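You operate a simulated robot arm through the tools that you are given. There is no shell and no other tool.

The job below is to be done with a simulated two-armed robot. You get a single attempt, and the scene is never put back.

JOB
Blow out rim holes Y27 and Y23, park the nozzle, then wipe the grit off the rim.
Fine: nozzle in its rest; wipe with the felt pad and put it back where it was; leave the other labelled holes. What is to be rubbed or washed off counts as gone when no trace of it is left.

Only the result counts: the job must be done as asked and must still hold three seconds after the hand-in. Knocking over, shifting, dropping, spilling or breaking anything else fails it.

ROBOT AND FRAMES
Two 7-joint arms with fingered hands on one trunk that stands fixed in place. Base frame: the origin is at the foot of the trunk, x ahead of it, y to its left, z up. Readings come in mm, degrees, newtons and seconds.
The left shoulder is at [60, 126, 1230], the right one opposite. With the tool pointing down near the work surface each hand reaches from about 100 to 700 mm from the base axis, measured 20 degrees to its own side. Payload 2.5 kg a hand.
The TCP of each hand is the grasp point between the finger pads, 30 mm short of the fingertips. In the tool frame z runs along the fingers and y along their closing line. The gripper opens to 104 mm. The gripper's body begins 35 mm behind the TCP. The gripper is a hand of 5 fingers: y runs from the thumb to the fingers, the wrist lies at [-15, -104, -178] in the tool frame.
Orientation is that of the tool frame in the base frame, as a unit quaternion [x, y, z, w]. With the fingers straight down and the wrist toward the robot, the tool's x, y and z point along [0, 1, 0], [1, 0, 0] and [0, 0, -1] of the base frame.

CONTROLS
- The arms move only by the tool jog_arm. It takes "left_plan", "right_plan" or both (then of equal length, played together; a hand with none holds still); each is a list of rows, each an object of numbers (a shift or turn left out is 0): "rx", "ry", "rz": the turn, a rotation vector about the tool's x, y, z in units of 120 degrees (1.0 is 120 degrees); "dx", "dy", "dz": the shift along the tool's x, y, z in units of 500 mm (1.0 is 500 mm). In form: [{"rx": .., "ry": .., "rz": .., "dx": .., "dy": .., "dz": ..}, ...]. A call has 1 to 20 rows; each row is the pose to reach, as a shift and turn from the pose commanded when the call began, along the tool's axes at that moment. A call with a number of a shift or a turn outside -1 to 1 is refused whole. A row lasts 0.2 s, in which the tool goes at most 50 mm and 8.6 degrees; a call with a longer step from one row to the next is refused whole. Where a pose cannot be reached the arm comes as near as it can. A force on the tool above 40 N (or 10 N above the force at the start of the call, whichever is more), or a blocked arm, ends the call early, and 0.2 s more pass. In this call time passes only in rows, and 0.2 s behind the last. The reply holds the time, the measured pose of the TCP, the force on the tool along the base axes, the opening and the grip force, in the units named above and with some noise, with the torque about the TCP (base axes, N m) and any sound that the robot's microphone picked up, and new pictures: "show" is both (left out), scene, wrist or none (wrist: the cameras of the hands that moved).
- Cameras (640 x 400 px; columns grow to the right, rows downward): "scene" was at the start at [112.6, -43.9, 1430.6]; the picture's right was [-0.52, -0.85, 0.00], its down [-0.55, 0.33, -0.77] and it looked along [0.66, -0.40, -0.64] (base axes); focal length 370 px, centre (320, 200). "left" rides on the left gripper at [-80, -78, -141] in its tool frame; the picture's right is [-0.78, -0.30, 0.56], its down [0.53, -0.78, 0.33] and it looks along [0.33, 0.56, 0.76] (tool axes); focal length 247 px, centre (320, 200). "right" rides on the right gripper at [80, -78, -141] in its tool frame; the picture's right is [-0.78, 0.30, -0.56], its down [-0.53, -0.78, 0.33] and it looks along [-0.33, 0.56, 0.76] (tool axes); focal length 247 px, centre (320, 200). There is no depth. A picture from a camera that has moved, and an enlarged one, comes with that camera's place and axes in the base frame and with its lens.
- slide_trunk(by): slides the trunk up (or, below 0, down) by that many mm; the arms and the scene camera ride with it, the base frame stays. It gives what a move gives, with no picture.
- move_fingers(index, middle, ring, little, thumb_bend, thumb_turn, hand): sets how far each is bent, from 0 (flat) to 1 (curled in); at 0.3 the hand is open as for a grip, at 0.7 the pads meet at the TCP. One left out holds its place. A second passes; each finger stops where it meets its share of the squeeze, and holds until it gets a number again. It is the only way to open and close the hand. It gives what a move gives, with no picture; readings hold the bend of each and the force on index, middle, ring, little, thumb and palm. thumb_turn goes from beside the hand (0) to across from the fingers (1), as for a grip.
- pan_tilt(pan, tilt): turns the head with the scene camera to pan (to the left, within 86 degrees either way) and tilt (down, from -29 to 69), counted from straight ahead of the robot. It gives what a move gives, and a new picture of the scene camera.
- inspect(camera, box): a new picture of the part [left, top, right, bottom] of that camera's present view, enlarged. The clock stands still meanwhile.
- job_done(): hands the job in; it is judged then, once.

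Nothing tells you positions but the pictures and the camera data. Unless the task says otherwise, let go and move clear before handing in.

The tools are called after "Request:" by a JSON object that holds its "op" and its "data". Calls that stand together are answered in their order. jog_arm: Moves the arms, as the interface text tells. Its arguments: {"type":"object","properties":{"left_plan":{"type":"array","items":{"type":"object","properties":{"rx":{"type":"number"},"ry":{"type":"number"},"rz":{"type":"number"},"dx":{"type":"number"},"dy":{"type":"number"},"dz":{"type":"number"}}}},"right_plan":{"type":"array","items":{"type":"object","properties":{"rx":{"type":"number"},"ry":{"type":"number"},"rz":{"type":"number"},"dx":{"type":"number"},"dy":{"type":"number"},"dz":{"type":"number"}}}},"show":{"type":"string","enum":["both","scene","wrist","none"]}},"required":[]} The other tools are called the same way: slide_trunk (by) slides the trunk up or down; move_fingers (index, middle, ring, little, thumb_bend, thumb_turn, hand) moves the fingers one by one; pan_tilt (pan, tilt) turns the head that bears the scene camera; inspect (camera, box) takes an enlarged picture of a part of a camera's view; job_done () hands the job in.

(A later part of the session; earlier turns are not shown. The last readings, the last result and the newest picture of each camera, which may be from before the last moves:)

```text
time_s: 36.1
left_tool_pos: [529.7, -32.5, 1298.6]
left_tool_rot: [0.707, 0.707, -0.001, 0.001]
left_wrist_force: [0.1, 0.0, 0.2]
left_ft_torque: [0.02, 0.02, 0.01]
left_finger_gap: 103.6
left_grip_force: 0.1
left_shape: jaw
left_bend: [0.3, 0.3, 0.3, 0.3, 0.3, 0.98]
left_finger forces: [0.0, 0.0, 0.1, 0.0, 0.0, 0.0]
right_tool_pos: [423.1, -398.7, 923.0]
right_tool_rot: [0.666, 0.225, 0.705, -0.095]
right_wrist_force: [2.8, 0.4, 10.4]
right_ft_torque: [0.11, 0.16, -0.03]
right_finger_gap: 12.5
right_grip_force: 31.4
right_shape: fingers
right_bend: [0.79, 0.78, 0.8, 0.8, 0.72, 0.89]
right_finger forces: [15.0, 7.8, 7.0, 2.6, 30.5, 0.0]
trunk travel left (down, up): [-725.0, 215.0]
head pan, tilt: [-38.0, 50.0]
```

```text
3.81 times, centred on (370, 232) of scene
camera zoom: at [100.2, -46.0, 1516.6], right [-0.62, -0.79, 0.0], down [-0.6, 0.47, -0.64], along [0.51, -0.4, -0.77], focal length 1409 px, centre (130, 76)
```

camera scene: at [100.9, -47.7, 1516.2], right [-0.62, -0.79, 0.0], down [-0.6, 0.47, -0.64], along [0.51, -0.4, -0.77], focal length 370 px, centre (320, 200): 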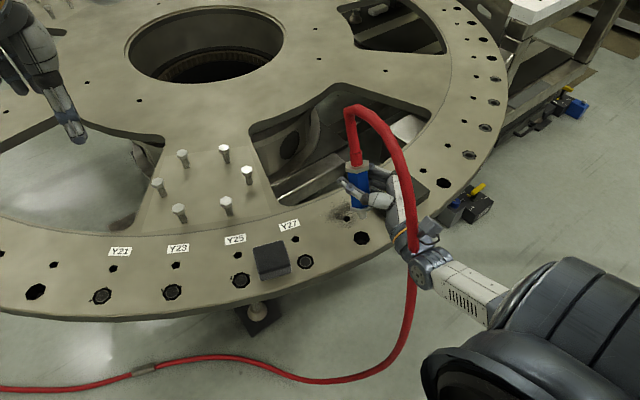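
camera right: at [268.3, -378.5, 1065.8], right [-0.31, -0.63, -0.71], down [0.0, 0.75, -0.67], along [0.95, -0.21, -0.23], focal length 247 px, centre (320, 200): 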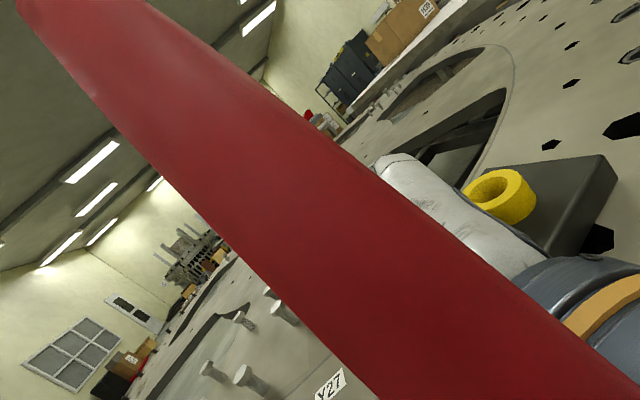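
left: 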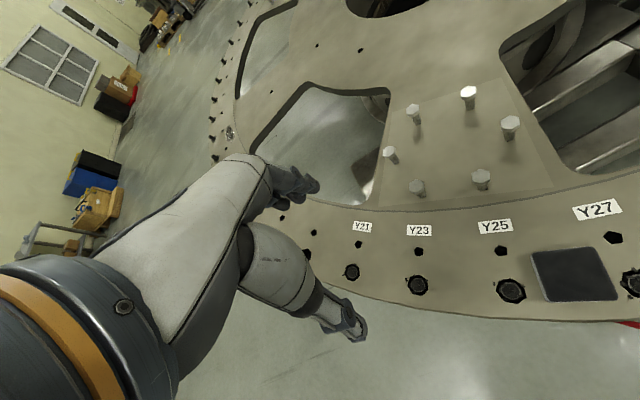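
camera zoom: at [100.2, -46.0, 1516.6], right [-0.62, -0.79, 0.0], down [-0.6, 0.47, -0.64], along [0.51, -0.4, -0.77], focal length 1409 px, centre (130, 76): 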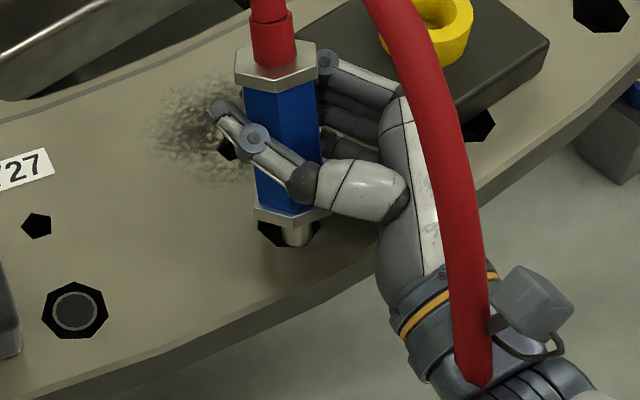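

The tip sits in the robot-side edge of the hole with light contact (13 N). Now I pivot the nozzle upright by moving the hand toward the robot and slightly up while the hole holds the tip.

Request:
{"op": "jog_arm", "data": {"right_plan": [{"dx": 0.0044, "dy": -0.0073, "dz": -0.0095}, {"dx": 0.0088, "dy": -0.0146, "dz": -0.019}, {"dx": 0.0157, "dy": -0.0214, "dz": -0.0284}, {"dx": 0.0226, "dy": -0.0282, "dz": -0.0378}, {"dx": 0.0285, "dy": -0.0353, "dz": -0.0473}, {"dx": 0.0344, "dy": -0.0424, "dz": -0.0568}], "show": "none"}}

Request:
{"op": "inspect", "data": {"camera": "scene", "box": [300, 180, 440, 285]}}

```text
time_s: 37.5
left_tool_pos: [531.1, -34.6, 1298.4]
left_tool_rot: [0.707, 0.707, 0.0, 0.0]
left_wrist_force: [-0.1, 0.2, 0.3]
left_ft_torque: [0.01, 0.01, 0.02]
left_finger_gap: 103.5
left_grip_force: 0.0
left_shape: jaw
left_bend: [0.3, 0.3, 0.3, 0.3, 0.3, 0.98]
left_finger forces: [0.1, 0.0, 0.1, 0.0, 0.0, 0.0]
right_tool_pos: [385.9, -390.2, 932.1]
right_tool_rot: [0.671, 0.224, 0.7, -0.097]
right_wrist_force: [0.2, 0.0, -3.1]
right_ft_torque: [0.01, -0.04, 0.01]
right_finger_gap: 12.5
right_grip_force: 31.9
right_shape: fingers
right_bend: [0.79, 0.78, 0.8, 0.8, 0.72, 0.89]
right_finger forces: [15.2, 8.5, 8.0, 2.6, 29.9, 0.0]
trunk travel left (down, up): [-725.0, 215.0]
head pan, tilt: [-38.0, 50.0]
```

```text
3.81 times, centred on (370, 232) of scene
camera zoom: at [100.6, -47.2, 1516.2], right [-0.62, -0.79, 0.0], down [-0.6, 0.47, -0.64], along [0.51, -0.4, -0.77], focal length 1409 px, centre (130, 76)
```

zoom: 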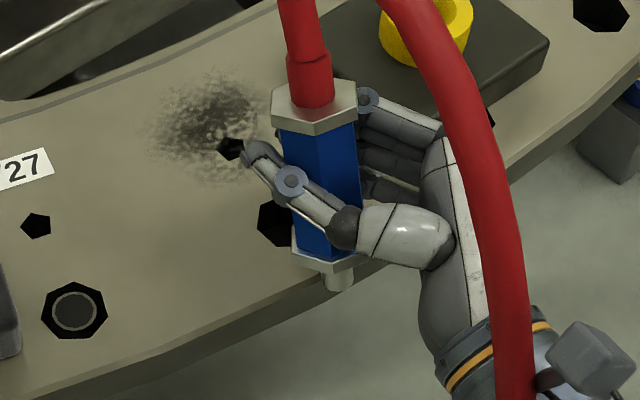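

The tip had only rested on the hole's edge and slid off it without pivoting. I'll lift, centre the tip on the hole, and lower it properly inside before pivoting.

Request:
{"op": "jog_arm", "data": {"right_plan": [{"dx": 0.0256, "dy": 0.0048}, {"dx": 0.02, "dy": 0.034, "dz": 0.037}, {"dx": 0.0146, "dy": 0.0628, "dz": 0.0736}, {"dx": -0.014, "dy": 0.0575, "dz": 0.0736}, {"dx": -0.03, "dy": 0.0545, "dz": 0.0736}, {"dx": -0.0424, "dy": 0.0522, "dz": 0.0736}], "show": "none"}}

Request:
{"op": "inspect", "data": {"camera": "scene", "box": [300, 180, 440, 285]}}

```text
time_s: 38.9
left_tool_pos: [530.2, -33.1, 1299.5]
left_tool_rot: [0.707, 0.707, 0.0, 0.001]
left_wrist_force: [-0.3, -0.2, -0.1]
left_ft_torque: [0.01, 0.01, -0.05]
left_finger_gap: 103.6
left_grip_force: 0.0
left_shape: jaw
left_bend: [0.3, 0.3, 0.3, 0.3, 0.3, 0.98]
left_finger forces: [0.0, 0.1, 0.0, 0.1, 0.1, 0.0]
right_tool_pos: [435.3, -402.3, 921.9]
right_tool_rot: [0.665, 0.225, 0.706, -0.095]
right_wrist_force: [6.5, 0.0, 15.2]
right_ft_torque: [0.17, 0.18, -0.1]
right_finger_gap: 12.3
right_grip_force: 28.3
right_shape: fingers
right_bend: [0.79, 0.78, 0.8, 0.8, 0.72, 0.89]
right_finger forces: [13.8, 7.1, 6.8, 0.0, 29.1, 0.0]
trunk travel left (down, up): [-725.0, 215.0]
head pan, tilt: [-38.0, 50.0]
```

```text
3.81 times, centred on (370, 232) of scene
camera zoom: at [100.1, -45.7, 1516.7], right [-0.62, -0.79, 0.0], down [-0.6, 0.47, -0.64], along [0.51, -0.4, -0.77], focal length 1409 px, centre (130, 76)
```

zoom: 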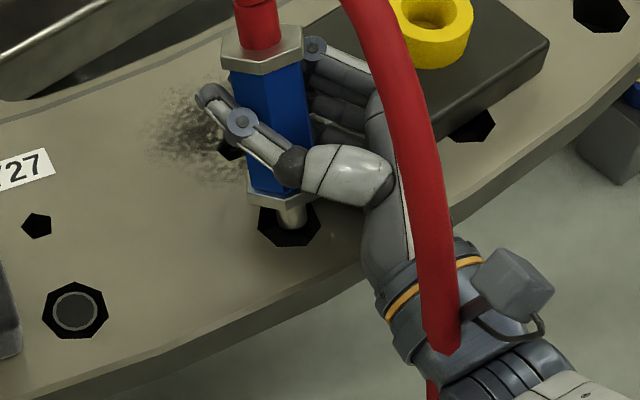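

The tip bottoms out in this hole at only about 6 mm, so it can't pivot the nozzle. A better fix is to re-park: I'll lift, pitch and roll the hand about 19° so the nozzle is nearly upright, set it back in the cup, and then regrip it cleanly.

Request:
{"op": "jog_arm", "data": {"right_plan": [{"dx": 0.04, "dy": 0.0075}, {"dx": 0.1, "dy": 0.0187}, {"dx": 0.18, "dy": 0.0336}], "show": "none"}}

Request:
{"op": "pan_tilt", "data": {"pan": -50, "tilt": 48}}

```text
time_s: 39.7
left_tool_pos: [529.6, -34.6, 1299.7]
left_tool_rot: [0.707, 0.707, 0.0, 0.0]
left_wrist_force: [0.1, -0.8, 0.5]
left_ft_torque: [0.03, 0.02, 0.01]
left_finger_gap: 103.5
left_grip_force: 0.0
left_shape: jaw
left_bend: [0.3, 0.3, 0.3, 0.3, 0.3, 0.98]
left_finger forces: [0.1, 0.0, 0.0, 0.0, 0.1, 0.0]
right_tool_pos: [432.8, -403.8, 1008.4]
right_tool_rot: [0.672, 0.224, 0.699, -0.096]
right_wrist_force: [-0.7, -0.2, -2.6]
right_ft_torque: [-0.02, -0.02, -0.02]
right_finger_gap: 11.9
right_grip_force: 31.5
right_shape: fingers
right_bend: [0.79, 0.78, 0.8, 0.8, 0.72, 0.89]
right_finger forces: [14.5, 8.3, 8.4, 2.1, 29.3, 0.0]
trunk travel left (down, up): [-725.0, 215.0]
head pan, tilt: [-38.0, 50.0]
```

```text
time_s: 40.4
left_tool_pos: [530.6, -33.7, 1297.5]
left_tool_rot: [0.707, 0.707, 0.0, 0.0]
left_wrist_force: [0.1, 0.1, -0.8]
left_ft_torque: [0.02, 0.01, -0.01]
left_finger_gap: 103.9
left_grip_force: 0.1
left_shape: jaw
left_bend: [0.3, 0.3, 0.3, 0.3, 0.3, 0.98]
left_finger forces: [0.0, 0.0, 0.0, 0.1, 0.1, 0.1]
right_tool_pos: [435.0, -403.5, 1009.6]
right_tool_rot: [0.67, 0.224, 0.701, -0.098]
right_wrist_force: [0.6, -0.4, -2.1]
right_ft_torque: [0.0, -0.04, 0.03]
right_finger_gap: 12.2
right_grip_force: 31.4
right_shape: fingers
right_bend: [0.79, 0.78, 0.8, 0.8, 0.72, 0.89]
right_finger forces: [14.8, 8.2, 8.4, 2.1, 29.2, 0.0]
trunk travel left (down, up): [-725.0, 215.0]
head pan, tilt: [-50.0, 48.0]
camera scene: at [90.8, -60.1, 1518.9], right [-0.77, -0.64, 0.0], down [-0.48, 0.57, -0.67], along [0.43, -0.51, -0.74], focal length 370 px, centre (320, 200)
```

scene: 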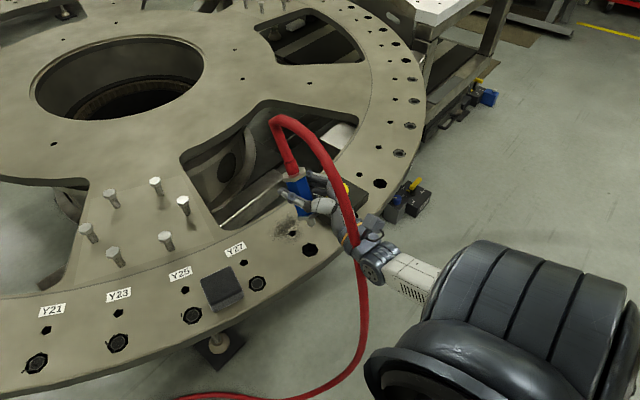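

Now I move the nozzle over the rest while rotating the hand to bring the nozzle nearly upright.

Request:
{"op": "jog_arm", "data": {"right_plan": [{"dx": 0.005, "dy": 0.04, "dz": -0.014, "rx": -0.0036, "ry": 0.0195, "rz": -0.0175}, {"dx": 0.01, "dy": 0.084, "dz": -0.0285, "rx": -0.0072, "ry": 0.039, "rz": -0.0349}, {"dx": 0.005, "dy": 0.126, "dz": -0.0428, "rx": -0.0109, "ry": 0.0585, "rz": -0.0524}, {"dx": -0.004, "dy": 0.168, "dz": -0.057, "rx": -0.0145, "ry": 0.078, "rz": -0.0698}, {"dx": -0.012, "dy": 0.21, "dz": -0.0713, "rx": -0.0181, "ry": 0.0975, "rz": -0.0873}, {"dx": -0.0205, "dy": 0.2519, "dz": -0.0855, "rx": -0.0217, "ry": 0.117, "rz": -0.1047}], "show": "both"}}

Request:
{"op": "inspect", "data": {"camera": "scene", "box": [260, 110, 400, 230]}}

```text
time_s: 41.8
left_tool_pos: [530.2, -34.3, 1299.8]
left_tool_rot: [0.707, 0.707, 0.001, 0.0]
left_wrist_force: [-0.8, -0.1, -0.1]
left_ft_torque: [0.03, -0.02, 0.02]
left_finger_gap: 103.4
left_grip_force: 0.2
left_shape: jaw
left_bend: [0.3, 0.3, 0.3, 0.3, 0.3, 0.98]
left_finger forces: [0.1, 0.0, 0.1, 0.0, 0.0, 0.0]
right_tool_pos: [432.6, -526.2, 1066.0]
right_tool_rot: [0.553, 0.265, 0.789, -0.033]
right_wrist_force: [-0.2, -0.2, -3.4]
right_ft_torque: [0.04, -0.08, 0.03]
right_finger_gap: 11.4
right_grip_force: 30.5
right_shape: fingers
right_bend: [0.79, 0.78, 0.8, 0.8, 0.72, 0.9]
right_finger forces: [14.2, 8.1, 8.2, 1.8, 29.1, 0.0]
right hand out of reach, approached as far as the arm can: row 5, 6
trunk travel left (down, up): [-725.0, 215.0]
head pan, tilt: [-50.0, 48.0]
camera scene: at [89.1, -61.4, 1519.0], right [-0.77, -0.64, 0.0], down [-0.48, 0.57, -0.67], along [0.43, -0.51, -0.74], focal length 370 px, centre (320, 200)
camera right: at [253.9, -503.1, 1073.2], right [-0.07, -0.7, -0.71], down [0.22, 0.69, -0.69], along [0.97, -0.21, 0.1], focal length 247 px, centre (320, 200)
```

scene: 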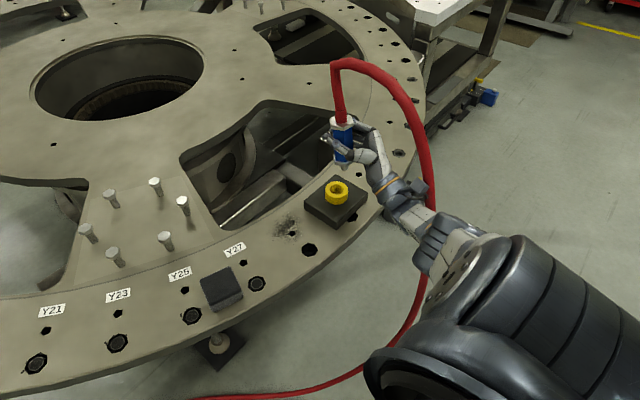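
right: 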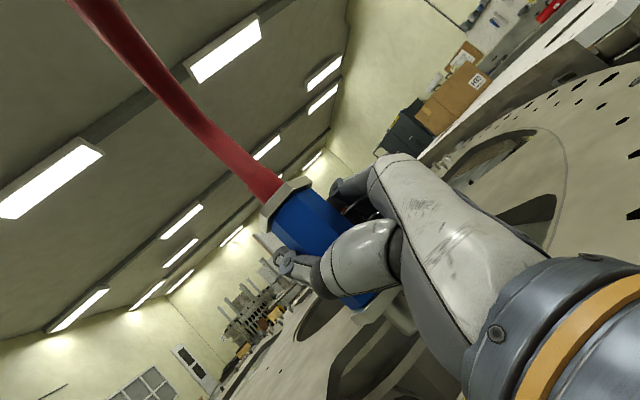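

```text
3.33 times, centred on (330, 170) of scene
camera zoom: at [89.1, -61.4, 1519.0], right [-0.77, -0.64, 0.0], down [-0.48, 0.57, -0.67], along [0.43, -0.51, -0.74], focal length 1233 px, centre (287, 300)
```

zoom: 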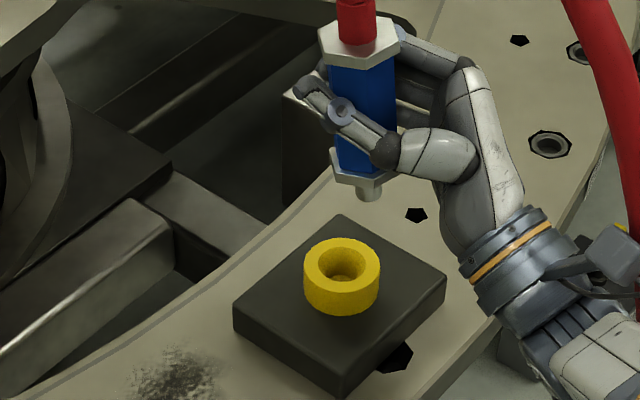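

The nozzle is now within about 7° of vertical, but this pose is at the edge of reach with the trunk raised. I'll lower the trunk 60 mm, which keeps the tip above the cup, then line up over it.

Request:
{"op": "slide_trunk", "data": {"by": -60}}

Request:
{"op": "inspect", "data": {"camera": "scene", "box": [260, 110, 400, 230]}}

Request:
{"op": "inspect", "data": {"camera": "right", "box": [230, 160, 460, 370]}}

```text
time_s: 42.8
left_tool_pos: [530.7, -34.8, 1239.1]
left_tool_rot: [0.707, 0.707, 0.0, 0.0]
left_wrist_force: [-0.5, -0.4, 0.0]
left_ft_torque: [-0.01, 0.04, 0.01]
left_finger_gap: 103.9
left_grip_force: 0.0
left_shape: jaw
left_bend: [0.3, 0.3, 0.3, 0.3, 0.3, 0.98]
left_finger forces: [0.1, 0.0, 0.0, 0.0, 0.0, 0.0]
right_tool_pos: [432.7, -526.1, 1007.7]
right_tool_rot: [0.554, 0.266, 0.788, -0.032]
right_wrist_force: [-0.4, 0.6, -2.7]
right_ft_torque: [0.02, -0.02, -0.01]
right_finger_gap: 11.6
right_grip_force: 30.6
right_shape: fingers
right_bend: [0.79, 0.78, 0.8, 0.8, 0.72, 0.9]
right_finger forces: [14.1, 8.2, 8.2, 1.9, 29.1, 0.0]
trunk travel left (down, up): [-665.0, 275.0]
head pan, tilt: [-50.0, 48.0]
```

```text
3.33 times, centred on (330, 170) of scene
camera zoom: at [90.7, -60.0, 1458.9], right [-0.77, -0.64, 0.0], down [-0.48, 0.57, -0.67], along [0.43, -0.51, -0.74], focal length 1233 px, centre (287, 300)
```

zoom: 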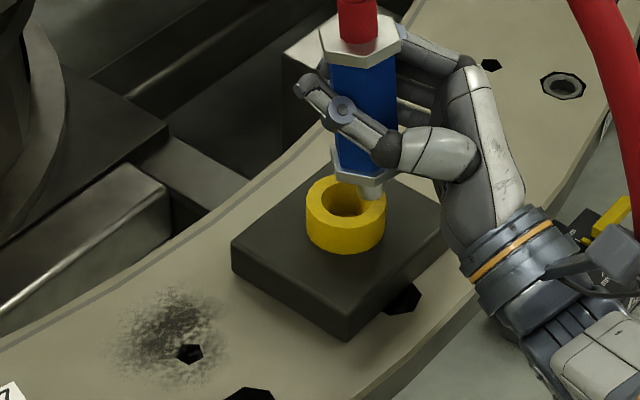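

```text
1.90 times, centred on (345, 265) of right
camera zoom: at [254.8, -502.6, 1013.9], right [-0.08, -0.7, -0.71], down [0.22, 0.69, -0.69], along [0.97, -0.21, 0.1], focal length 470 px, centre (272, 76)
```

zoom: 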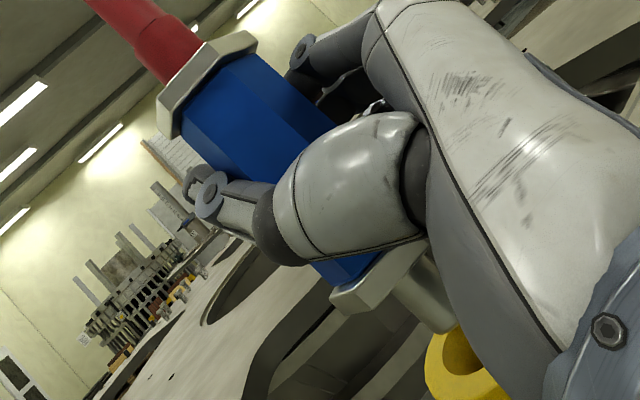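

The tip is at about (410,-519,943) and the cup centre at about (434,-528). I'll shift 25 mm forward to centre the tip over the cup.

Request:
{"op": "jog_arm", "data": {"right_plan": [{"dx": -0.0116, "dy": 0.0162, "dz": 0.0169}, {"dx": -0.0232, "dy": 0.0324, "dz": 0.0338}], "show": "none"}}

Request:
{"op": "inspect", "data": {"camera": "scene", "box": [260, 110, 400, 230]}}

Request:
{"op": "inspect", "data": {"camera": "right", "box": [230, 160, 460, 370]}}

```text
time_s: 43.4
left_tool_pos: [530.3, -34.0, 1238.8]
left_tool_rot: [0.707, 0.707, 0.0, -0.001]
left_wrist_force: [-0.4, -0.2, -0.6]
left_ft_torque: [0.03, 0.01, 0.01]
left_finger_gap: 103.5
left_grip_force: 0.1
left_shape: jaw
left_bend: [0.3, 0.3, 0.3, 0.3, 0.3, 0.98]
left_finger forces: [0.0, 0.0, 0.0, 0.1, 0.0, 0.0]
right_tool_pos: [455.3, -526.0, 1013.1]
right_tool_rot: [0.554, 0.266, 0.789, -0.032]
right_wrist_force: [0.4, -0.3, -2.4]
right_ft_torque: [-0.02, -0.08, -0.03]
right_finger_gap: 11.8
right_grip_force: 30.8
right_shape: fingers
right_bend: [0.79, 0.78, 0.8, 0.8, 0.72, 0.9]
right_finger forces: [14.2, 8.1, 8.2, 1.9, 28.9, 0.0]
right hand out of reach, approached as far as the arm can: row 1, 2
trunk travel left (down, up): [-665.0, 275.0]
head pan, tilt: [-50.0, 48.0]
```

```text
3.33 times, centred on (330, 170) of scene
camera zoom: at [91.1, -60.1, 1458.9], right [-0.77, -0.64, 0.0], down [-0.48, 0.57, -0.67], along [0.43, -0.51, -0.74], focal length 1233 px, centre (287, 300)
```

zoom: 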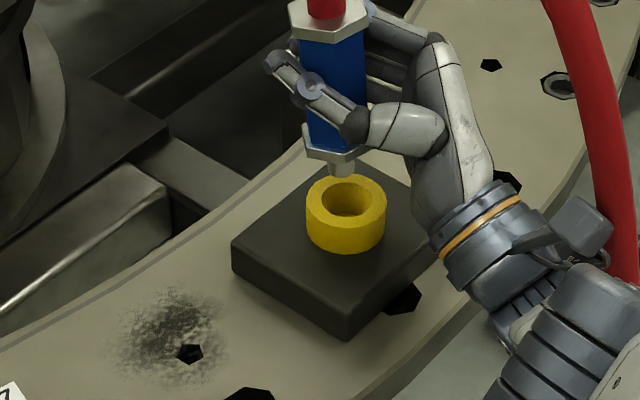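

```text
1.90 times, centred on (345, 265) of right
camera zoom: at [277.1, -501.5, 1020.7], right [-0.08, -0.7, -0.71], down [0.22, 0.69, -0.69], along [0.97, -0.21, 0.1], focal length 470 px, centre (272, 76)
```

zoom: 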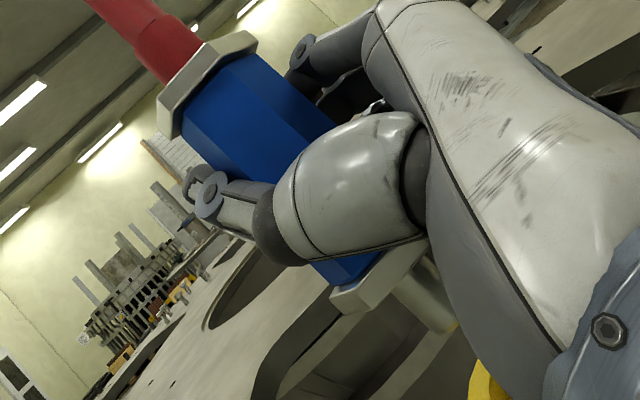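

I'm close but at the edge of reach sideways. Yawing the hand 15° back clockwise should bring the wrist nearer; I'll do that while bringing the tip over the cup centre.

Request:
{"op": "jog_arm", "data": {"right_plan": [{"dx": -0.0034, "dy": 0.0125, "dz": -0.0072, "rx": -0.0557, "ry": -0.0239, "rz": -0.0155}, {"dx": -0.0067, "dy": 0.025, "dz": -0.0145, "rx": -0.1113, "ry": -0.0477, "rz": -0.031}], "show": "none"}}

Request:
{"op": "inspect", "data": {"camera": "scene", "box": [260, 110, 400, 230]}}

Request:
{"op": "inspect", "data": {"camera": "right", "box": [230, 160, 460, 370]}}

```text
time_s: 44.0
left_tool_pos: [530.9, -33.7, 1240.1]
left_tool_rot: [0.707, 0.707, 0.0, 0.0]
left_wrist_force: [-0.6, -0.5, 0.0]
left_ft_torque: [0.02, 0.01, -0.01]
left_finger_gap: 103.6
left_grip_force: 0.1
left_shape: jaw
left_bend: [0.3, 0.3, 0.3, 0.3, 0.3, 0.98]
left_finger forces: [0.0, 0.0, 0.0, 0.1, 0.0, 0.1]
right_tool_pos: [462.0, -548.8, 1003.0]
right_tool_rot: [0.582, 0.191, 0.787, 0.073]
right_wrist_force: [0.0, 0.3, -2.7]
right_ft_torque: [-0.01, -0.03, 0.02]
right_finger_gap: 11.7
right_grip_force: 30.6
right_shape: fingers
right_bend: [0.79, 0.78, 0.8, 0.8, 0.72, 0.9]
right_finger forces: [14.2, 8.0, 8.0, 1.8, 28.6, 0.0]
right hand out of reach, approached as far as the arm can: row 1, 2
trunk travel left (down, up): [-665.0, 275.0]
head pan, tilt: [-50.0, 48.0]
```

```text
3.33 times, centred on (330, 170) of scene
camera zoom: at [90.8, -60.2, 1458.9], right [-0.77, -0.64, 0.0], down [-0.48, 0.57, -0.67], along [0.43, -0.51, -0.74], focal length 1233 px, centre (287, 300)
```

zoom: 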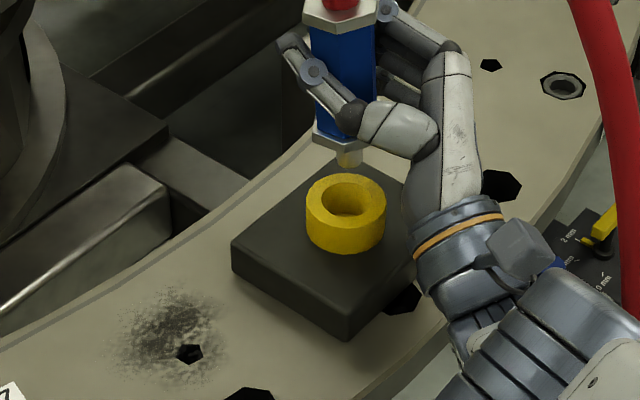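

```text
1.90 times, centred on (345, 265) of right
camera zoom: at [295.4, -480.6, 1009.9], right [-0.25, -0.65, -0.71], down [0.4, 0.6, -0.69], along [0.88, -0.46, 0.11], focal length 470 px, centre (272, 76)
```

zoom: 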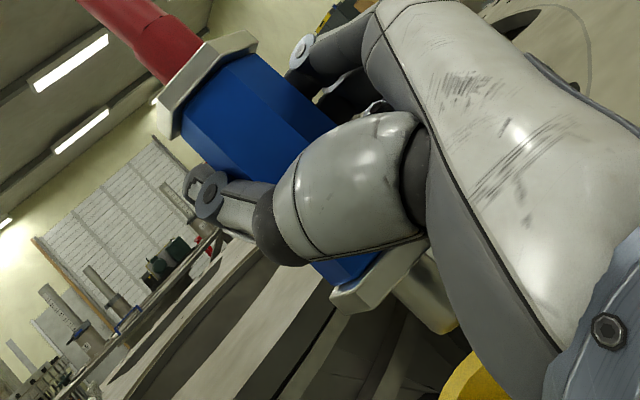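

The tip is now at about (441,-537,936); the cup centre is at (434,-528). I'll shift back by that small offset and come down a little.

Request:
{"op": "jog_arm", "data": {"right_plan": [{"dx": 0.0108, "dy": -0.019, "dz": -0.0092}, {"dx": -0.0106, "dy": -0.0282, "dz": -0.0152}], "show": "none"}}

Request:
{"op": "inspect", "data": {"camera": "scene", "box": [280, 130, 360, 200]}}

Request:
{"op": "inspect", "data": {"camera": "right", "box": [230, 160, 460, 370]}}

```text
time_s: 44.6
left_tool_pos: [530.0, -34.3, 1239.3]
left_tool_rot: [0.707, 0.707, 0.0, 0.0]
left_wrist_force: [-0.3, 0.5, 0.9]
left_ft_torque: [-0.01, -0.02, -0.02]
left_finger_gap: 103.7
left_grip_force: 0.0
left_shape: jaw
left_bend: [0.3, 0.3, 0.3, 0.3, 0.3, 0.98]
left_finger forces: [0.0, 0.0, 0.1, 0.1, 0.1, 0.0]
right_tool_pos: [455.2, -540.6, 991.7]
right_tool_rot: [0.582, 0.192, 0.787, 0.072]
right_wrist_force: [0.0, -0.4, -2.9]
right_ft_torque: [0.01, -0.05, -0.02]
right_finger_gap: 11.6
right_grip_force: 30.0
right_shape: fingers
right_bend: [0.79, 0.78, 0.8, 0.8, 0.72, 0.9]
right_finger forces: [14.1, 8.0, 8.0, 1.8, 28.7, 0.0]
right hand out of reach, approached as far as the arm can: row 1
trunk travel left (down, up): [-665.0, 275.0]
head pan, tilt: [-50.0, 48.0]
```

```text
5.71 times, centred on (320, 165) of scene
camera zoom: at [90.8, -60.2, 1458.9], right [-0.77, -0.64, 0.0], down [-0.48, 0.57, -0.67], along [0.43, -0.51, -0.74], focal length 2114 px, centre (320, 400)
```

zoom: 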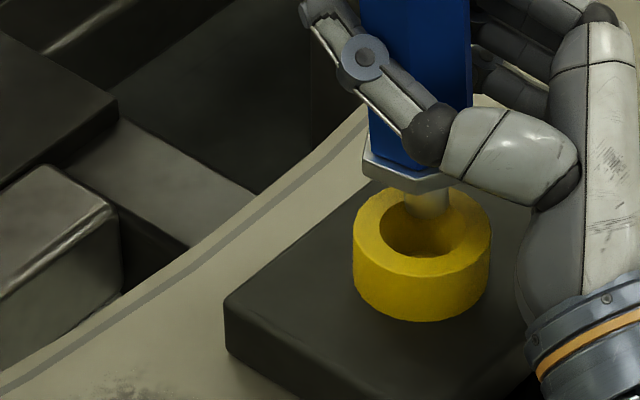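

```text
1.90 times, centred on (345, 265) of right
camera zoom: at [288.5, -471.9, 998.2], right [-0.25, -0.65, -0.71], down [0.39, 0.6, -0.69], along [0.88, -0.46, 0.1], focal length 470 px, centre (272, 76)
```

zoom: 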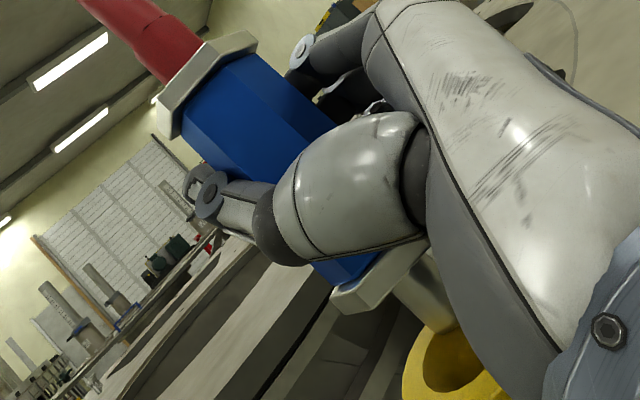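

The tip is now within about 2 mm of the cup axis and just above it. I'll lower it in small steps into the cup, watching force.

Request:
{"op": "jog_arm", "data": {"right_plan": [{"dx": -0.01, "dy": -0.0078, "dz": -0.002}, {"dx": -0.0203, "dy": -0.0125, "dz": -0.005}, {"dx": -0.0316, "dy": -0.0177, "dz": -0.0084}, {"dx": -0.043, "dy": -0.023, "dz": -0.0116}], "show": "none"}}

Request:
{"op": "inspect", "data": {"camera": "scene", "box": [280, 130, 360, 200]}}

Request:
{"op": "inspect", "data": {"camera": "right", "box": [230, 160, 460, 370]}}

```text
time_s: 45.6
left_tool_pos: [529.9, -33.7, 1238.1]
left_tool_rot: [0.707, 0.707, -0.001, 0.0]
left_wrist_force: [-0.4, -0.3, 0.6]
left_ft_torque: [0.0, 0.01, -0.02]
left_finger_gap: 103.7
left_grip_force: 0.0
left_shape: jaw
left_bend: [0.3, 0.3, 0.3, 0.3, 0.3, 0.98]
left_finger forces: [0.0, 0.0, 0.1, 0.0, 0.0, 0.0]
right_tool_pos: [449.6, -530.3, 979.1]
right_tool_rot: [0.584, 0.191, 0.786, 0.073]
right_wrist_force: [2.3, -1.5, -1.0]
right_ft_torque: [-0.09, -0.06, 0.0]
right_finger_gap: 11.4
right_grip_force: 29.9
right_shape: fingers
right_bend: [0.79, 0.78, 0.8, 0.8, 0.72, 0.9]
right_finger forces: [13.5, 8.3, 8.8, 2.3, 27.9, 0.0]
right hand out of reach, approached as far as the arm can: row 1, 2, 3, 4
trunk travel left (down, up): [-665.0, 275.0]
head pan, tilt: [-50.0, 48.0]
```

```text
5.71 times, centred on (320, 165) of scene
camera zoom: at [90.8, -60.2, 1458.9], right [-0.77, -0.64, 0.0], down [-0.48, 0.57, -0.67], along [0.43, -0.51, -0.74], focal length 2114 px, centre (320, 400)
```

zoom: 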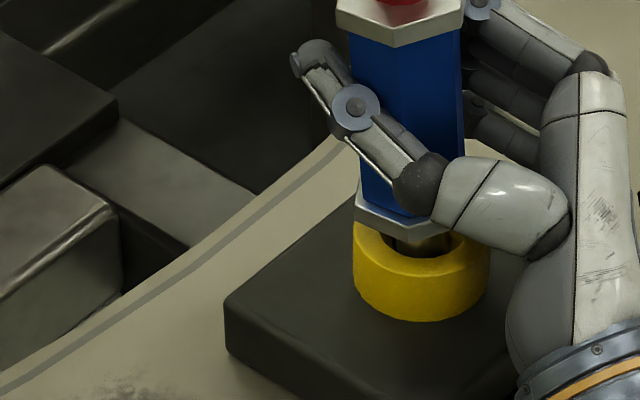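

```text
1.90 times, centred on (345, 265) of right
camera zoom: at [283.1, -460.7, 986.0], right [-0.25, -0.65, -0.71], down [0.39, 0.6, -0.69], along [0.88, -0.46, 0.11], focal length 470 px, centre (272, 76)
```

zoom: 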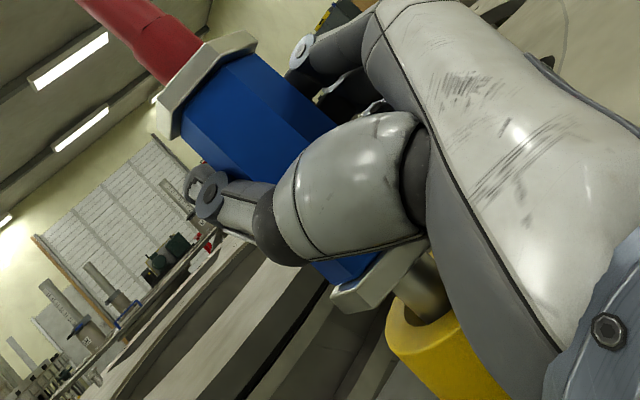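

The arm is short of reach here, pulling the tip off centre. I'll raise the hand 70 mm again and lower the trunk 60 mm so the shoulder is closer.

Request:
{"op": "jog_arm", "data": {"right_plan": [{"dx": 0.0415, "dy": 0.018, "dz": 0.0117}, {"dx": 0.083, "dy": 0.036, "dz": 0.0233}, {"dx": 0.1244, "dy": 0.054, "dz": 0.035}], "show": "none"}}

Request:
{"op": "slide_trunk", "data": {"by": -60}}

Request:
{"op": "inspect", "data": {"camera": "scene", "box": [260, 80, 400, 200]}}

Request:
{"op": "inspect", "data": {"camera": "right", "box": [230, 160, 460, 370]}}

```text
time_s: 46.4
left_tool_pos: [529.9, -34.3, 1238.1]
left_tool_rot: [0.707, 0.707, 0.0, -0.001]
left_wrist_force: [-0.6, -0.5, -0.9]
left_ft_torque: [0.02, 0.04, -0.01]
left_finger_gap: 103.5
left_grip_force: 0.1
left_shape: jaw
left_bend: [0.3, 0.3, 0.3, 0.3, 0.3, 0.98]
left_finger forces: [0.0, 0.0, 0.0, 0.0, 0.0, 0.0]
right_tool_pos: [465.5, -552.0, 1007.9]
right_tool_rot: [0.583, 0.192, 0.786, 0.072]
right_wrist_force: [0.7, 0.5, -3.2]
right_ft_torque: [-0.02, -0.02, 0.0]
right_finger_gap: 11.3
right_grip_force: 30.0
right_shape: fingers
right_bend: [0.79, 0.78, 0.8, 0.8, 0.72, 0.9]
right_finger forces: [14.0, 7.9, 8.0, 1.8, 28.5, 0.0]
right hand out of reach, approached as far as the arm can: row 1, 2, 3
trunk travel left (down, up): [-665.0, 275.0]
head pan, tilt: [-50.0, 48.0]
```

```text
time_s: 47.2
left_tool_pos: [528.8, -32.7, 1193.7]
left_tool_rot: [0.707, 0.707, 0.0, 0.001]
left_wrist_force: [-0.4, -0.3, 0.5]
left_ft_torque: [0.03, 0.02, 0.0]
left_finger_gap: 103.5
left_grip_force: 0.0
left_shape: jaw
left_bend: [0.3, 0.3, 0.3, 0.3, 0.3, 0.98]
left_finger forces: [0.0, 0.1, 0.0, 0.0, 0.0, 0.1]
right_tool_pos: [467.5, -554.3, 982.5]
right_tool_rot: [0.563, 0.199, 0.798, 0.08]
right_wrist_force: [-2.2, 4.1, 17.9]
right_ft_torque: [0.59, 1.7, -0.27]
right_finger_gap: 11.7
right_grip_force: 27.8
right_shape: fingers
right_bend: [0.79, 0.78, 0.8, 0.8, 0.73, 0.89]
right_finger forces: [12.4, 8.6, 8.3, 0.0, 25.7, 0.1]
trunk travel left (down, up): [-620.0, 320.0]
head pan, tilt: [-50.0, 48.0]
stopped: the force on the tool passed its limit at 68 N (the readings are from after the stop); the commanded pose is now the measured one
```

```text
3.33 times, centred on (330, 140) of scene
camera zoom: at [88.9, -58.5, 1414.1], right [-0.77, -0.64, 0.0], down [-0.48, 0.57, -0.67], along [0.43, -0.51, -0.74], focal length 1233 px, centre (287, 400)
```

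zoom: 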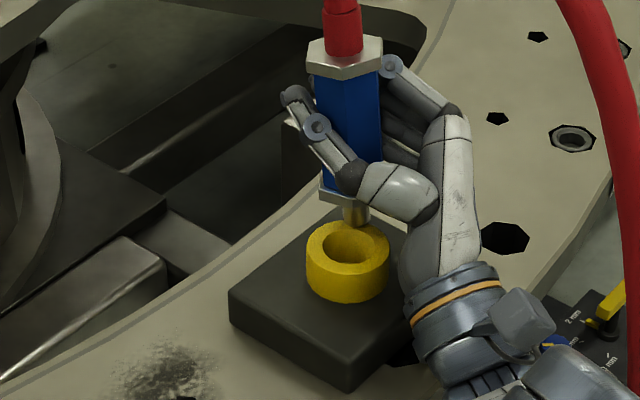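

```text
1.90 times, centred on (345, 265) of right
camera zoom: at [299.8, -485.9, 979.9], right [-0.21, -0.67, -0.71], down [0.43, 0.59, -0.68], along [0.88, -0.45, 0.16], focal length 470 px, centre (272, 76)
```

zoom: 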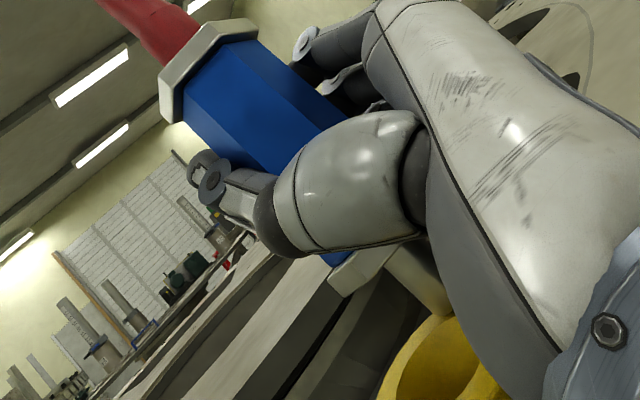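

Lowering the trunk brought the tip down onto the cup's edge and the motion stopped; the cup still looks to be in the same place. I'll raise the hand off it right away.

Request:
{"op": "jog_arm", "data": {"right_plan": [{"dx": 0.0217, "dy": 0.0102, "dz": 0.0072}, {"dx": 0.0433, "dy": 0.0204, "dz": 0.0143}], "show": "both"}}

Request:
{"op": "inspect", "data": {"camera": "scene", "box": [260, 80, 400, 200]}}

Request:
{"op": "inspect", "data": {"camera": "right", "box": [230, 160, 460, 370]}}

```text
time_s: 47.8
left_tool_pos: [530.1, -32.8, 1194.0]
left_tool_rot: [0.707, 0.707, 0.0, 0.0]
left_wrist_force: [0.4, 0.1, 0.1]
left_ft_torque: [0.01, 0.0, 0.03]
left_finger_gap: 103.6
left_grip_force: 0.1
left_shape: jaw
left_bend: [0.3, 0.3, 0.3, 0.3, 0.3, 0.98]
left_finger forces: [0.0, 0.0, 0.1, 0.1, 0.1, 0.0]
right_tool_pos: [474.6, -563.7, 991.4]
right_tool_rot: [0.568, 0.197, 0.796, 0.078]
right_wrist_force: [0.0, -0.1, -2.2]
right_ft_torque: [-0.02, -0.02, 0.01]
right_finger_gap: 11.3
right_grip_force: 26.9
right_shape: fingers
right_bend: [0.79, 0.78, 0.81, 0.8, 0.73, 0.9]
right_finger forces: [12.2, 8.4, 8.5, 0.0, 25.6, 0.0]
right hand out of reach, approached as far as the arm can: row 1, 2
trunk travel left (down, up): [-620.0, 320.0]
head pan, tilt: [-50.0, 48.0]
camera scene: at [90.6, -59.8, 1413.9], right [-0.77, -0.64, 0.0], down [-0.48, 0.57, -0.67], along [0.43, -0.51, -0.74], focal length 370 px, centre (320, 200)
camera right: at [307.1, -496.0, 991.0], right [-0.22, -0.66, -0.71], down [0.42, 0.6, -0.69], along [0.88, -0.45, 0.14], focal length 247 px, centre (320, 200)
```

scene: 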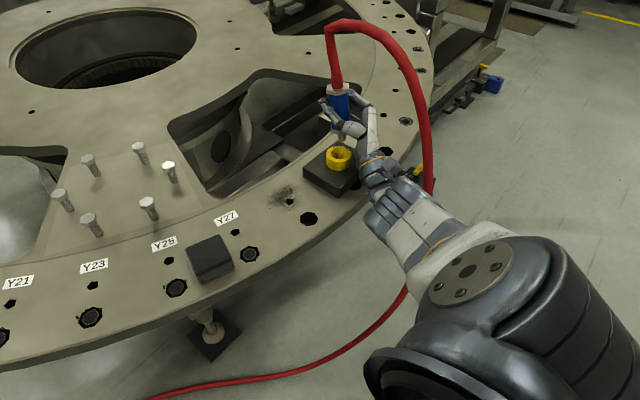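
right: 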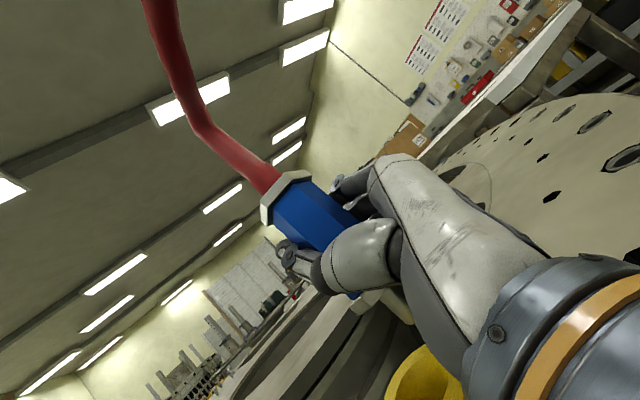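

```text
3.33 times, centred on (330, 140) of scene
camera zoom: at [90.6, -59.8, 1413.9], right [-0.77, -0.64, 0.0], down [-0.48, 0.57, -0.67], along [0.43, -0.51, -0.74], focal length 1233 px, centre (287, 400)
```

zoom: 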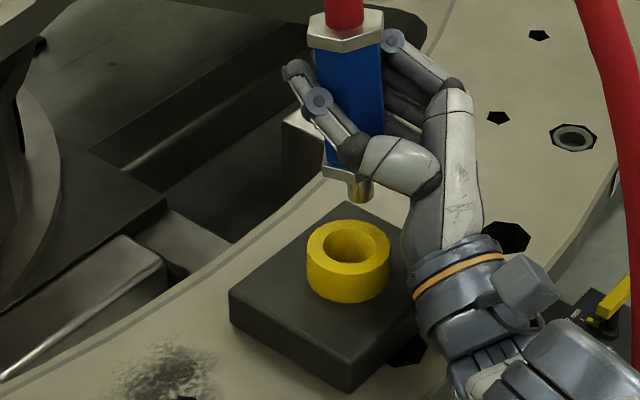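

```text
1.90 times, centred on (345, 265) of right
camera zoom: at [307.1, -496.0, 991.0], right [-0.22, -0.66, -0.71], down [0.42, 0.6, -0.69], along [0.88, -0.45, 0.14], focal length 470 px, centre (272, 76)
```

zoom: 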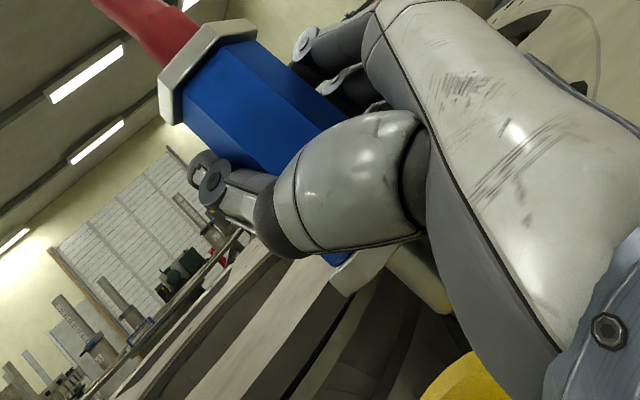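

The cup hasn't moved (about (434,-528)), and the nozzle is about 13° off vertical now. I'll yaw the hand another 25° clockwise to ease the wrist while bringing the tip back over the cup at a safe height.

Request:
{"op": "jog_arm", "data": {"right_plan": [{"dx": -0.0004, "dy": -0.0031, "dz": -0.0057, "rx": -0.0452, "ry": -0.0212, "rz": -0.015}, {"dx": -0.0008, "dy": -0.0062, "dz": -0.0113, "rx": -0.0903, "ry": -0.0425, "rz": -0.0299}, {"dx": -0.0012, "dy": -0.0093, "dz": -0.017, "rx": -0.1355, "ry": -0.0637, "rz": -0.0449}, {"dx": -0.0016, "dy": -0.0124, "dz": -0.0226, "rx": -0.1806, "ry": -0.0849, "rz": -0.0598}], "show": "none"}}

Request:
{"op": "inspect", "data": {"camera": "scene", "box": [260, 80, 400, 200]}}

Request:
{"op": "inspect", "data": {"camera": "right", "box": [230, 160, 460, 370]}}

```text
time_s: 49.0
left_tool_pos: [525.9, -25.0, 1196.0]
left_tool_rot: [0.707, 0.707, -0.001, 0.005]
left_wrist_force: [1.2, 0.3, -0.6]
left_ft_torque: [-0.02, 0.02, -0.03]
left_finger_gap: 103.6
left_grip_force: 0.1
left_shape: jaw
left_bend: [0.3, 0.3, 0.3, 0.3, 0.3, 0.98]
left_finger forces: [0.0, 0.0, 0.0, 0.0, 0.0, 0.0]
right_tool_pos: [451.3, -593.9, 988.1]
right_tool_rot: [0.598, 0.079, 0.747, 0.28]
right_wrist_force: [-0.3, 0.3, -2.4]
right_ft_torque: [-0.01, -0.01, 0.0]
right_finger_gap: 10.9
right_grip_force: 26.8
right_shape: fingers
right_bend: [0.79, 0.78, 0.81, 0.8, 0.73, 0.9]
right_finger forces: [12.0, 8.2, 8.3, 0.0, 25.5, 0.0]
right hand out of reach, approached as far as the arm can: row 1, 2, 3, 4
trunk travel left (down, up): [-620.0, 320.0]
head pan, tilt: [-50.0, 48.0]
stopped in row 4 (right hand): the arm was blocked; the commanded pose is now the measured one
```

```text
3.33 times, centred on (330, 140) of scene
camera zoom: at [84.4, -50.4, 1414.8], right [-0.77, -0.64, 0.0], down [-0.47, 0.56, -0.68], along [0.43, -0.52, -0.74], focal length 1233 px, centre (287, 400)
```

zoom: 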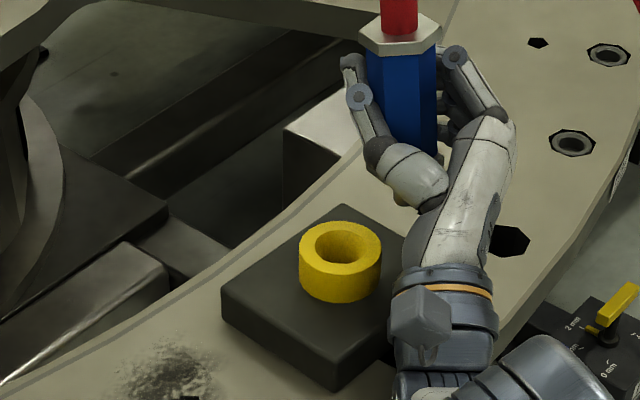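

```text
1.90 times, centred on (345, 265) of right
camera zoom: at [334.8, -456.2, 981.6], right [-0.52, -0.52, -0.68], down [0.63, 0.3, -0.72], along [0.58, -0.8, 0.18], focal length 470 px, centre (272, 76)
```

zoom: 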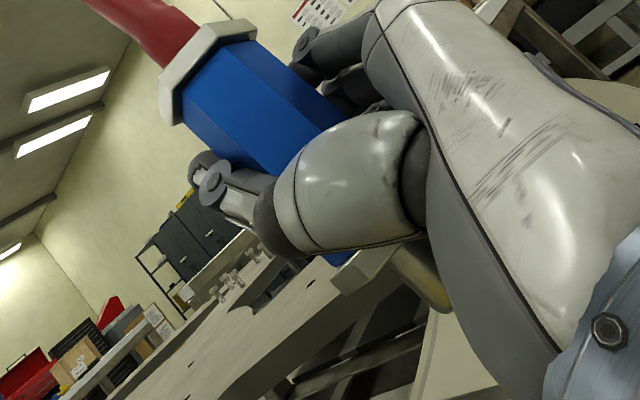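

The arm got blocked and the trunk itself was pushed slightly, so some part of the right arm is pressing on something. I'll look at the whole scene before moving.

Request:
{"op": "pan_tilt", "data": {"pan": -60, "tilt": 55}}

```text
time_s: 49.7
left_tool_pos: [521.1, -28.6, 1199.1]
left_tool_rot: [0.706, 0.708, 0.0, 0.005]
left_wrist_force: [-0.2, -0.6, -0.1]
left_ft_torque: [0.0, 0.0, 0.03]
left_finger_gap: 103.7
left_grip_force: 0.1
left_shape: jaw
left_bend: [0.3, 0.3, 0.3, 0.3, 0.3, 0.98]
left_finger forces: [0.1, 0.0, 0.0, 0.0, 0.0, 0.1]
right_tool_pos: [452.1, -593.7, 986.6]
right_tool_rot: [0.595, 0.077, 0.751, 0.277]
right_wrist_force: [-0.1, -0.3, -2.7]
right_ft_torque: [-0.01, -0.02, 0.0]
right_finger_gap: 11.4
right_grip_force: 26.8
right_shape: fingers
right_bend: [0.79, 0.78, 0.81, 0.8, 0.73, 0.9]
right_finger forces: [12.0, 8.2, 8.3, 0.1, 25.5, 0.0]
trunk travel left (down, up): [-620.0, 320.0]
head pan, tilt: [-60.0, 55.0]
camera scene: at [66.1, -56.1, 1405.9], right [-0.87, -0.5, -0.01], down [-0.4, 0.71, -0.58], along [0.29, -0.5, -0.81], focal length 370 px, centre (320, 200)
```

scene: 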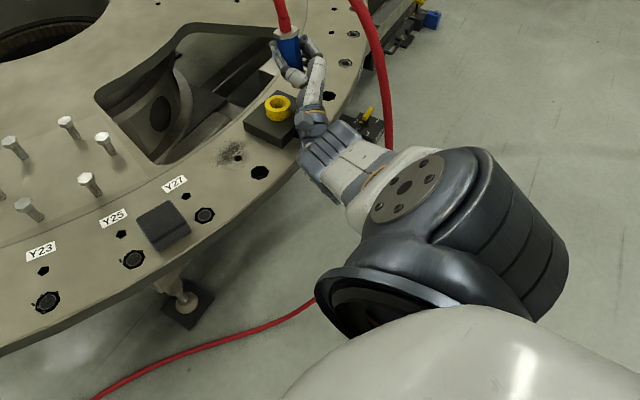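

The forearm appears to be pressing against the rim's outer edge because the pitched hand puts the wrist low. I'll back out: raise the hand and rotate it to the level orientation I used at the start, where the arm moved freely.

Request:
{"op": "jog_arm", "data": {"right_plan": [{"dx": 0.045, "dy": -0.0005, "dz": -0.0025, "rx": 0.018, "ry": -0.0144, "rz": 0.0304}, {"dx": 0.085, "dy": -0.0015, "dz": -0.005, "rx": 0.0427, "ry": -0.0346, "rz": 0.0729}, {"dx": 0.12, "dy": -0.003, "dz": -0.0075, "rx": 0.0676, "ry": -0.0548, "rz": 0.1154}, {"dx": 0.15, "dy": -0.0045, "dz": -0.01, "rx": 0.0925, "ry": -0.0749, "rz": 0.1579}, {"dx": 0.18, "dy": -0.0055, "dz": -0.0125, "rx": 0.1174, "ry": -0.0951, "rz": 0.2004}, {"dx": 0.211, "dy": -0.007, "dz": -0.015, "rx": 0.1423, "ry": -0.1153, "rz": 0.2429}], "show": "both"}}

```text
time_s: 51.1
left_tool_pos: [529.1, -34.2, 1193.6]
left_tool_rot: [0.707, 0.708, 0.0, 0.0]
left_wrist_force: [-0.1, -0.3, -0.2]
left_ft_torque: [-0.04, -0.02, -0.03]
left_finger_gap: 103.7
left_grip_force: 0.0
left_shape: jaw
left_bend: [0.3, 0.3, 0.3, 0.3, 0.3, 0.98]
left_finger forces: [0.0, 0.0, 0.1, 0.1, 0.0, 0.0]
right_tool_pos: [523.7, -649.7, 970.4]
right_tool_rot: [0.716, 0.001, 0.698, -0.008]
right_wrist_force: [0.0, -0.1, -0.8]
right_ft_torque: [0.0, -0.07, 0.01]
right_finger_gap: 11.4
right_grip_force: 26.8
right_shape: fingers
right_bend: [0.79, 0.78, 0.81, 0.8, 0.73, 0.9]
right_finger forces: [12.3, 8.1, 8.3, 0.0, 24.7, 0.1]
right hand out of reach, approached as far as the arm can: row 1, 2, 3, 4, 5, 6
trunk travel left (down, up): [-620.0, 320.0]
head pan, tilt: [-60.0, 55.0]
camera scene: at [75.8, -62.5, 1404.8], right [-0.87, -0.5, 0.0], down [-0.41, 0.71, -0.57], along [0.29, -0.5, -0.82], focal length 370 px, centre (320, 200)
camera right: at [384.6, -573.2, 1055.1], right [-0.57, -0.29, -0.76], down [0.31, 0.79, -0.54], along [0.76, -0.54, -0.36], focal length 247 px, centre (320, 200)
```

scene: 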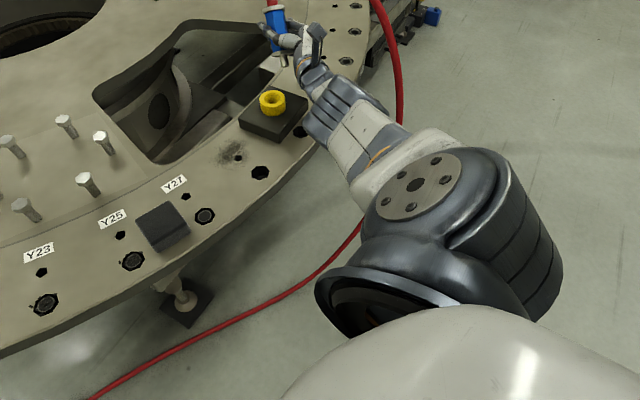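
right: 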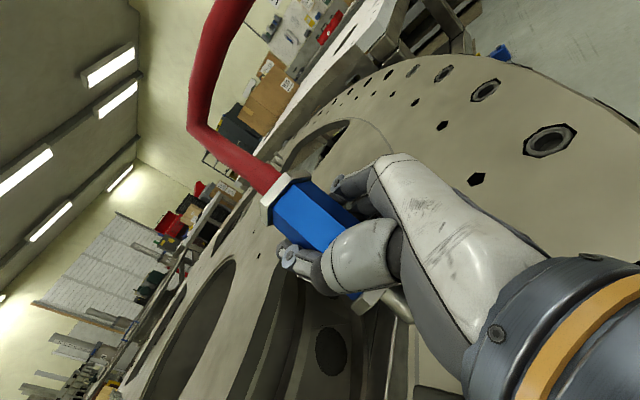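

The orientation is level again and the trunk is relieved, but the arm ended up stretched out to (524,-650). I'll hold the command for a few rows to let the arm converge toward the commanded spot, and check.

Request:
{"op": "jog_arm", "data": {"right_plan": [{"dx": 0.0}, {"dx": 0.0}, {"dx": 0.0}], "show": "scene"}}

```text
time_s: 51.9
left_tool_pos: [530.2, -35.2, 1193.3]
left_tool_rot: [0.707, 0.707, 0.0, 0.0]
left_wrist_force: [0.1, 0.0, 0.4]
left_ft_torque: [0.01, -0.02, 0.02]
left_finger_gap: 103.7
left_grip_force: 0.2
left_shape: jaw
left_bend: [0.3, 0.3, 0.3, 0.3, 0.3, 0.98]
left_finger forces: [0.0, 0.0, 0.1, 0.0, 0.1, 0.1]
right_tool_pos: [524.9, -649.4, 969.7]
right_tool_rot: [0.715, 0.0, 0.699, -0.007]
right_wrist_force: [-0.5, -0.2, -2.2]
right_ft_torque: [0.02, -0.02, -0.02]
right_finger_gap: 11.0
right_grip_force: 26.9
right_shape: fingers
right_bend: [0.79, 0.78, 0.81, 0.8, 0.73, 0.9]
right_finger forces: [12.4, 8.2, 8.2, 0.1, 24.7, 0.0]
trunk travel left (down, up): [-620.0, 320.0]
head pan, tilt: [-60.0, 55.0]
camera scene: at [76.2, -62.3, 1404.8], right [-0.87, -0.5, 0.0], down [-0.41, 0.71, -0.57], along [0.29, -0.5, -0.82], focal length 370 px, centre (320, 200)
```

scene: 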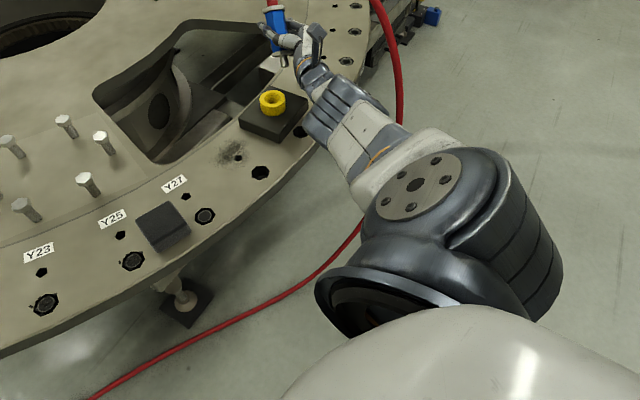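

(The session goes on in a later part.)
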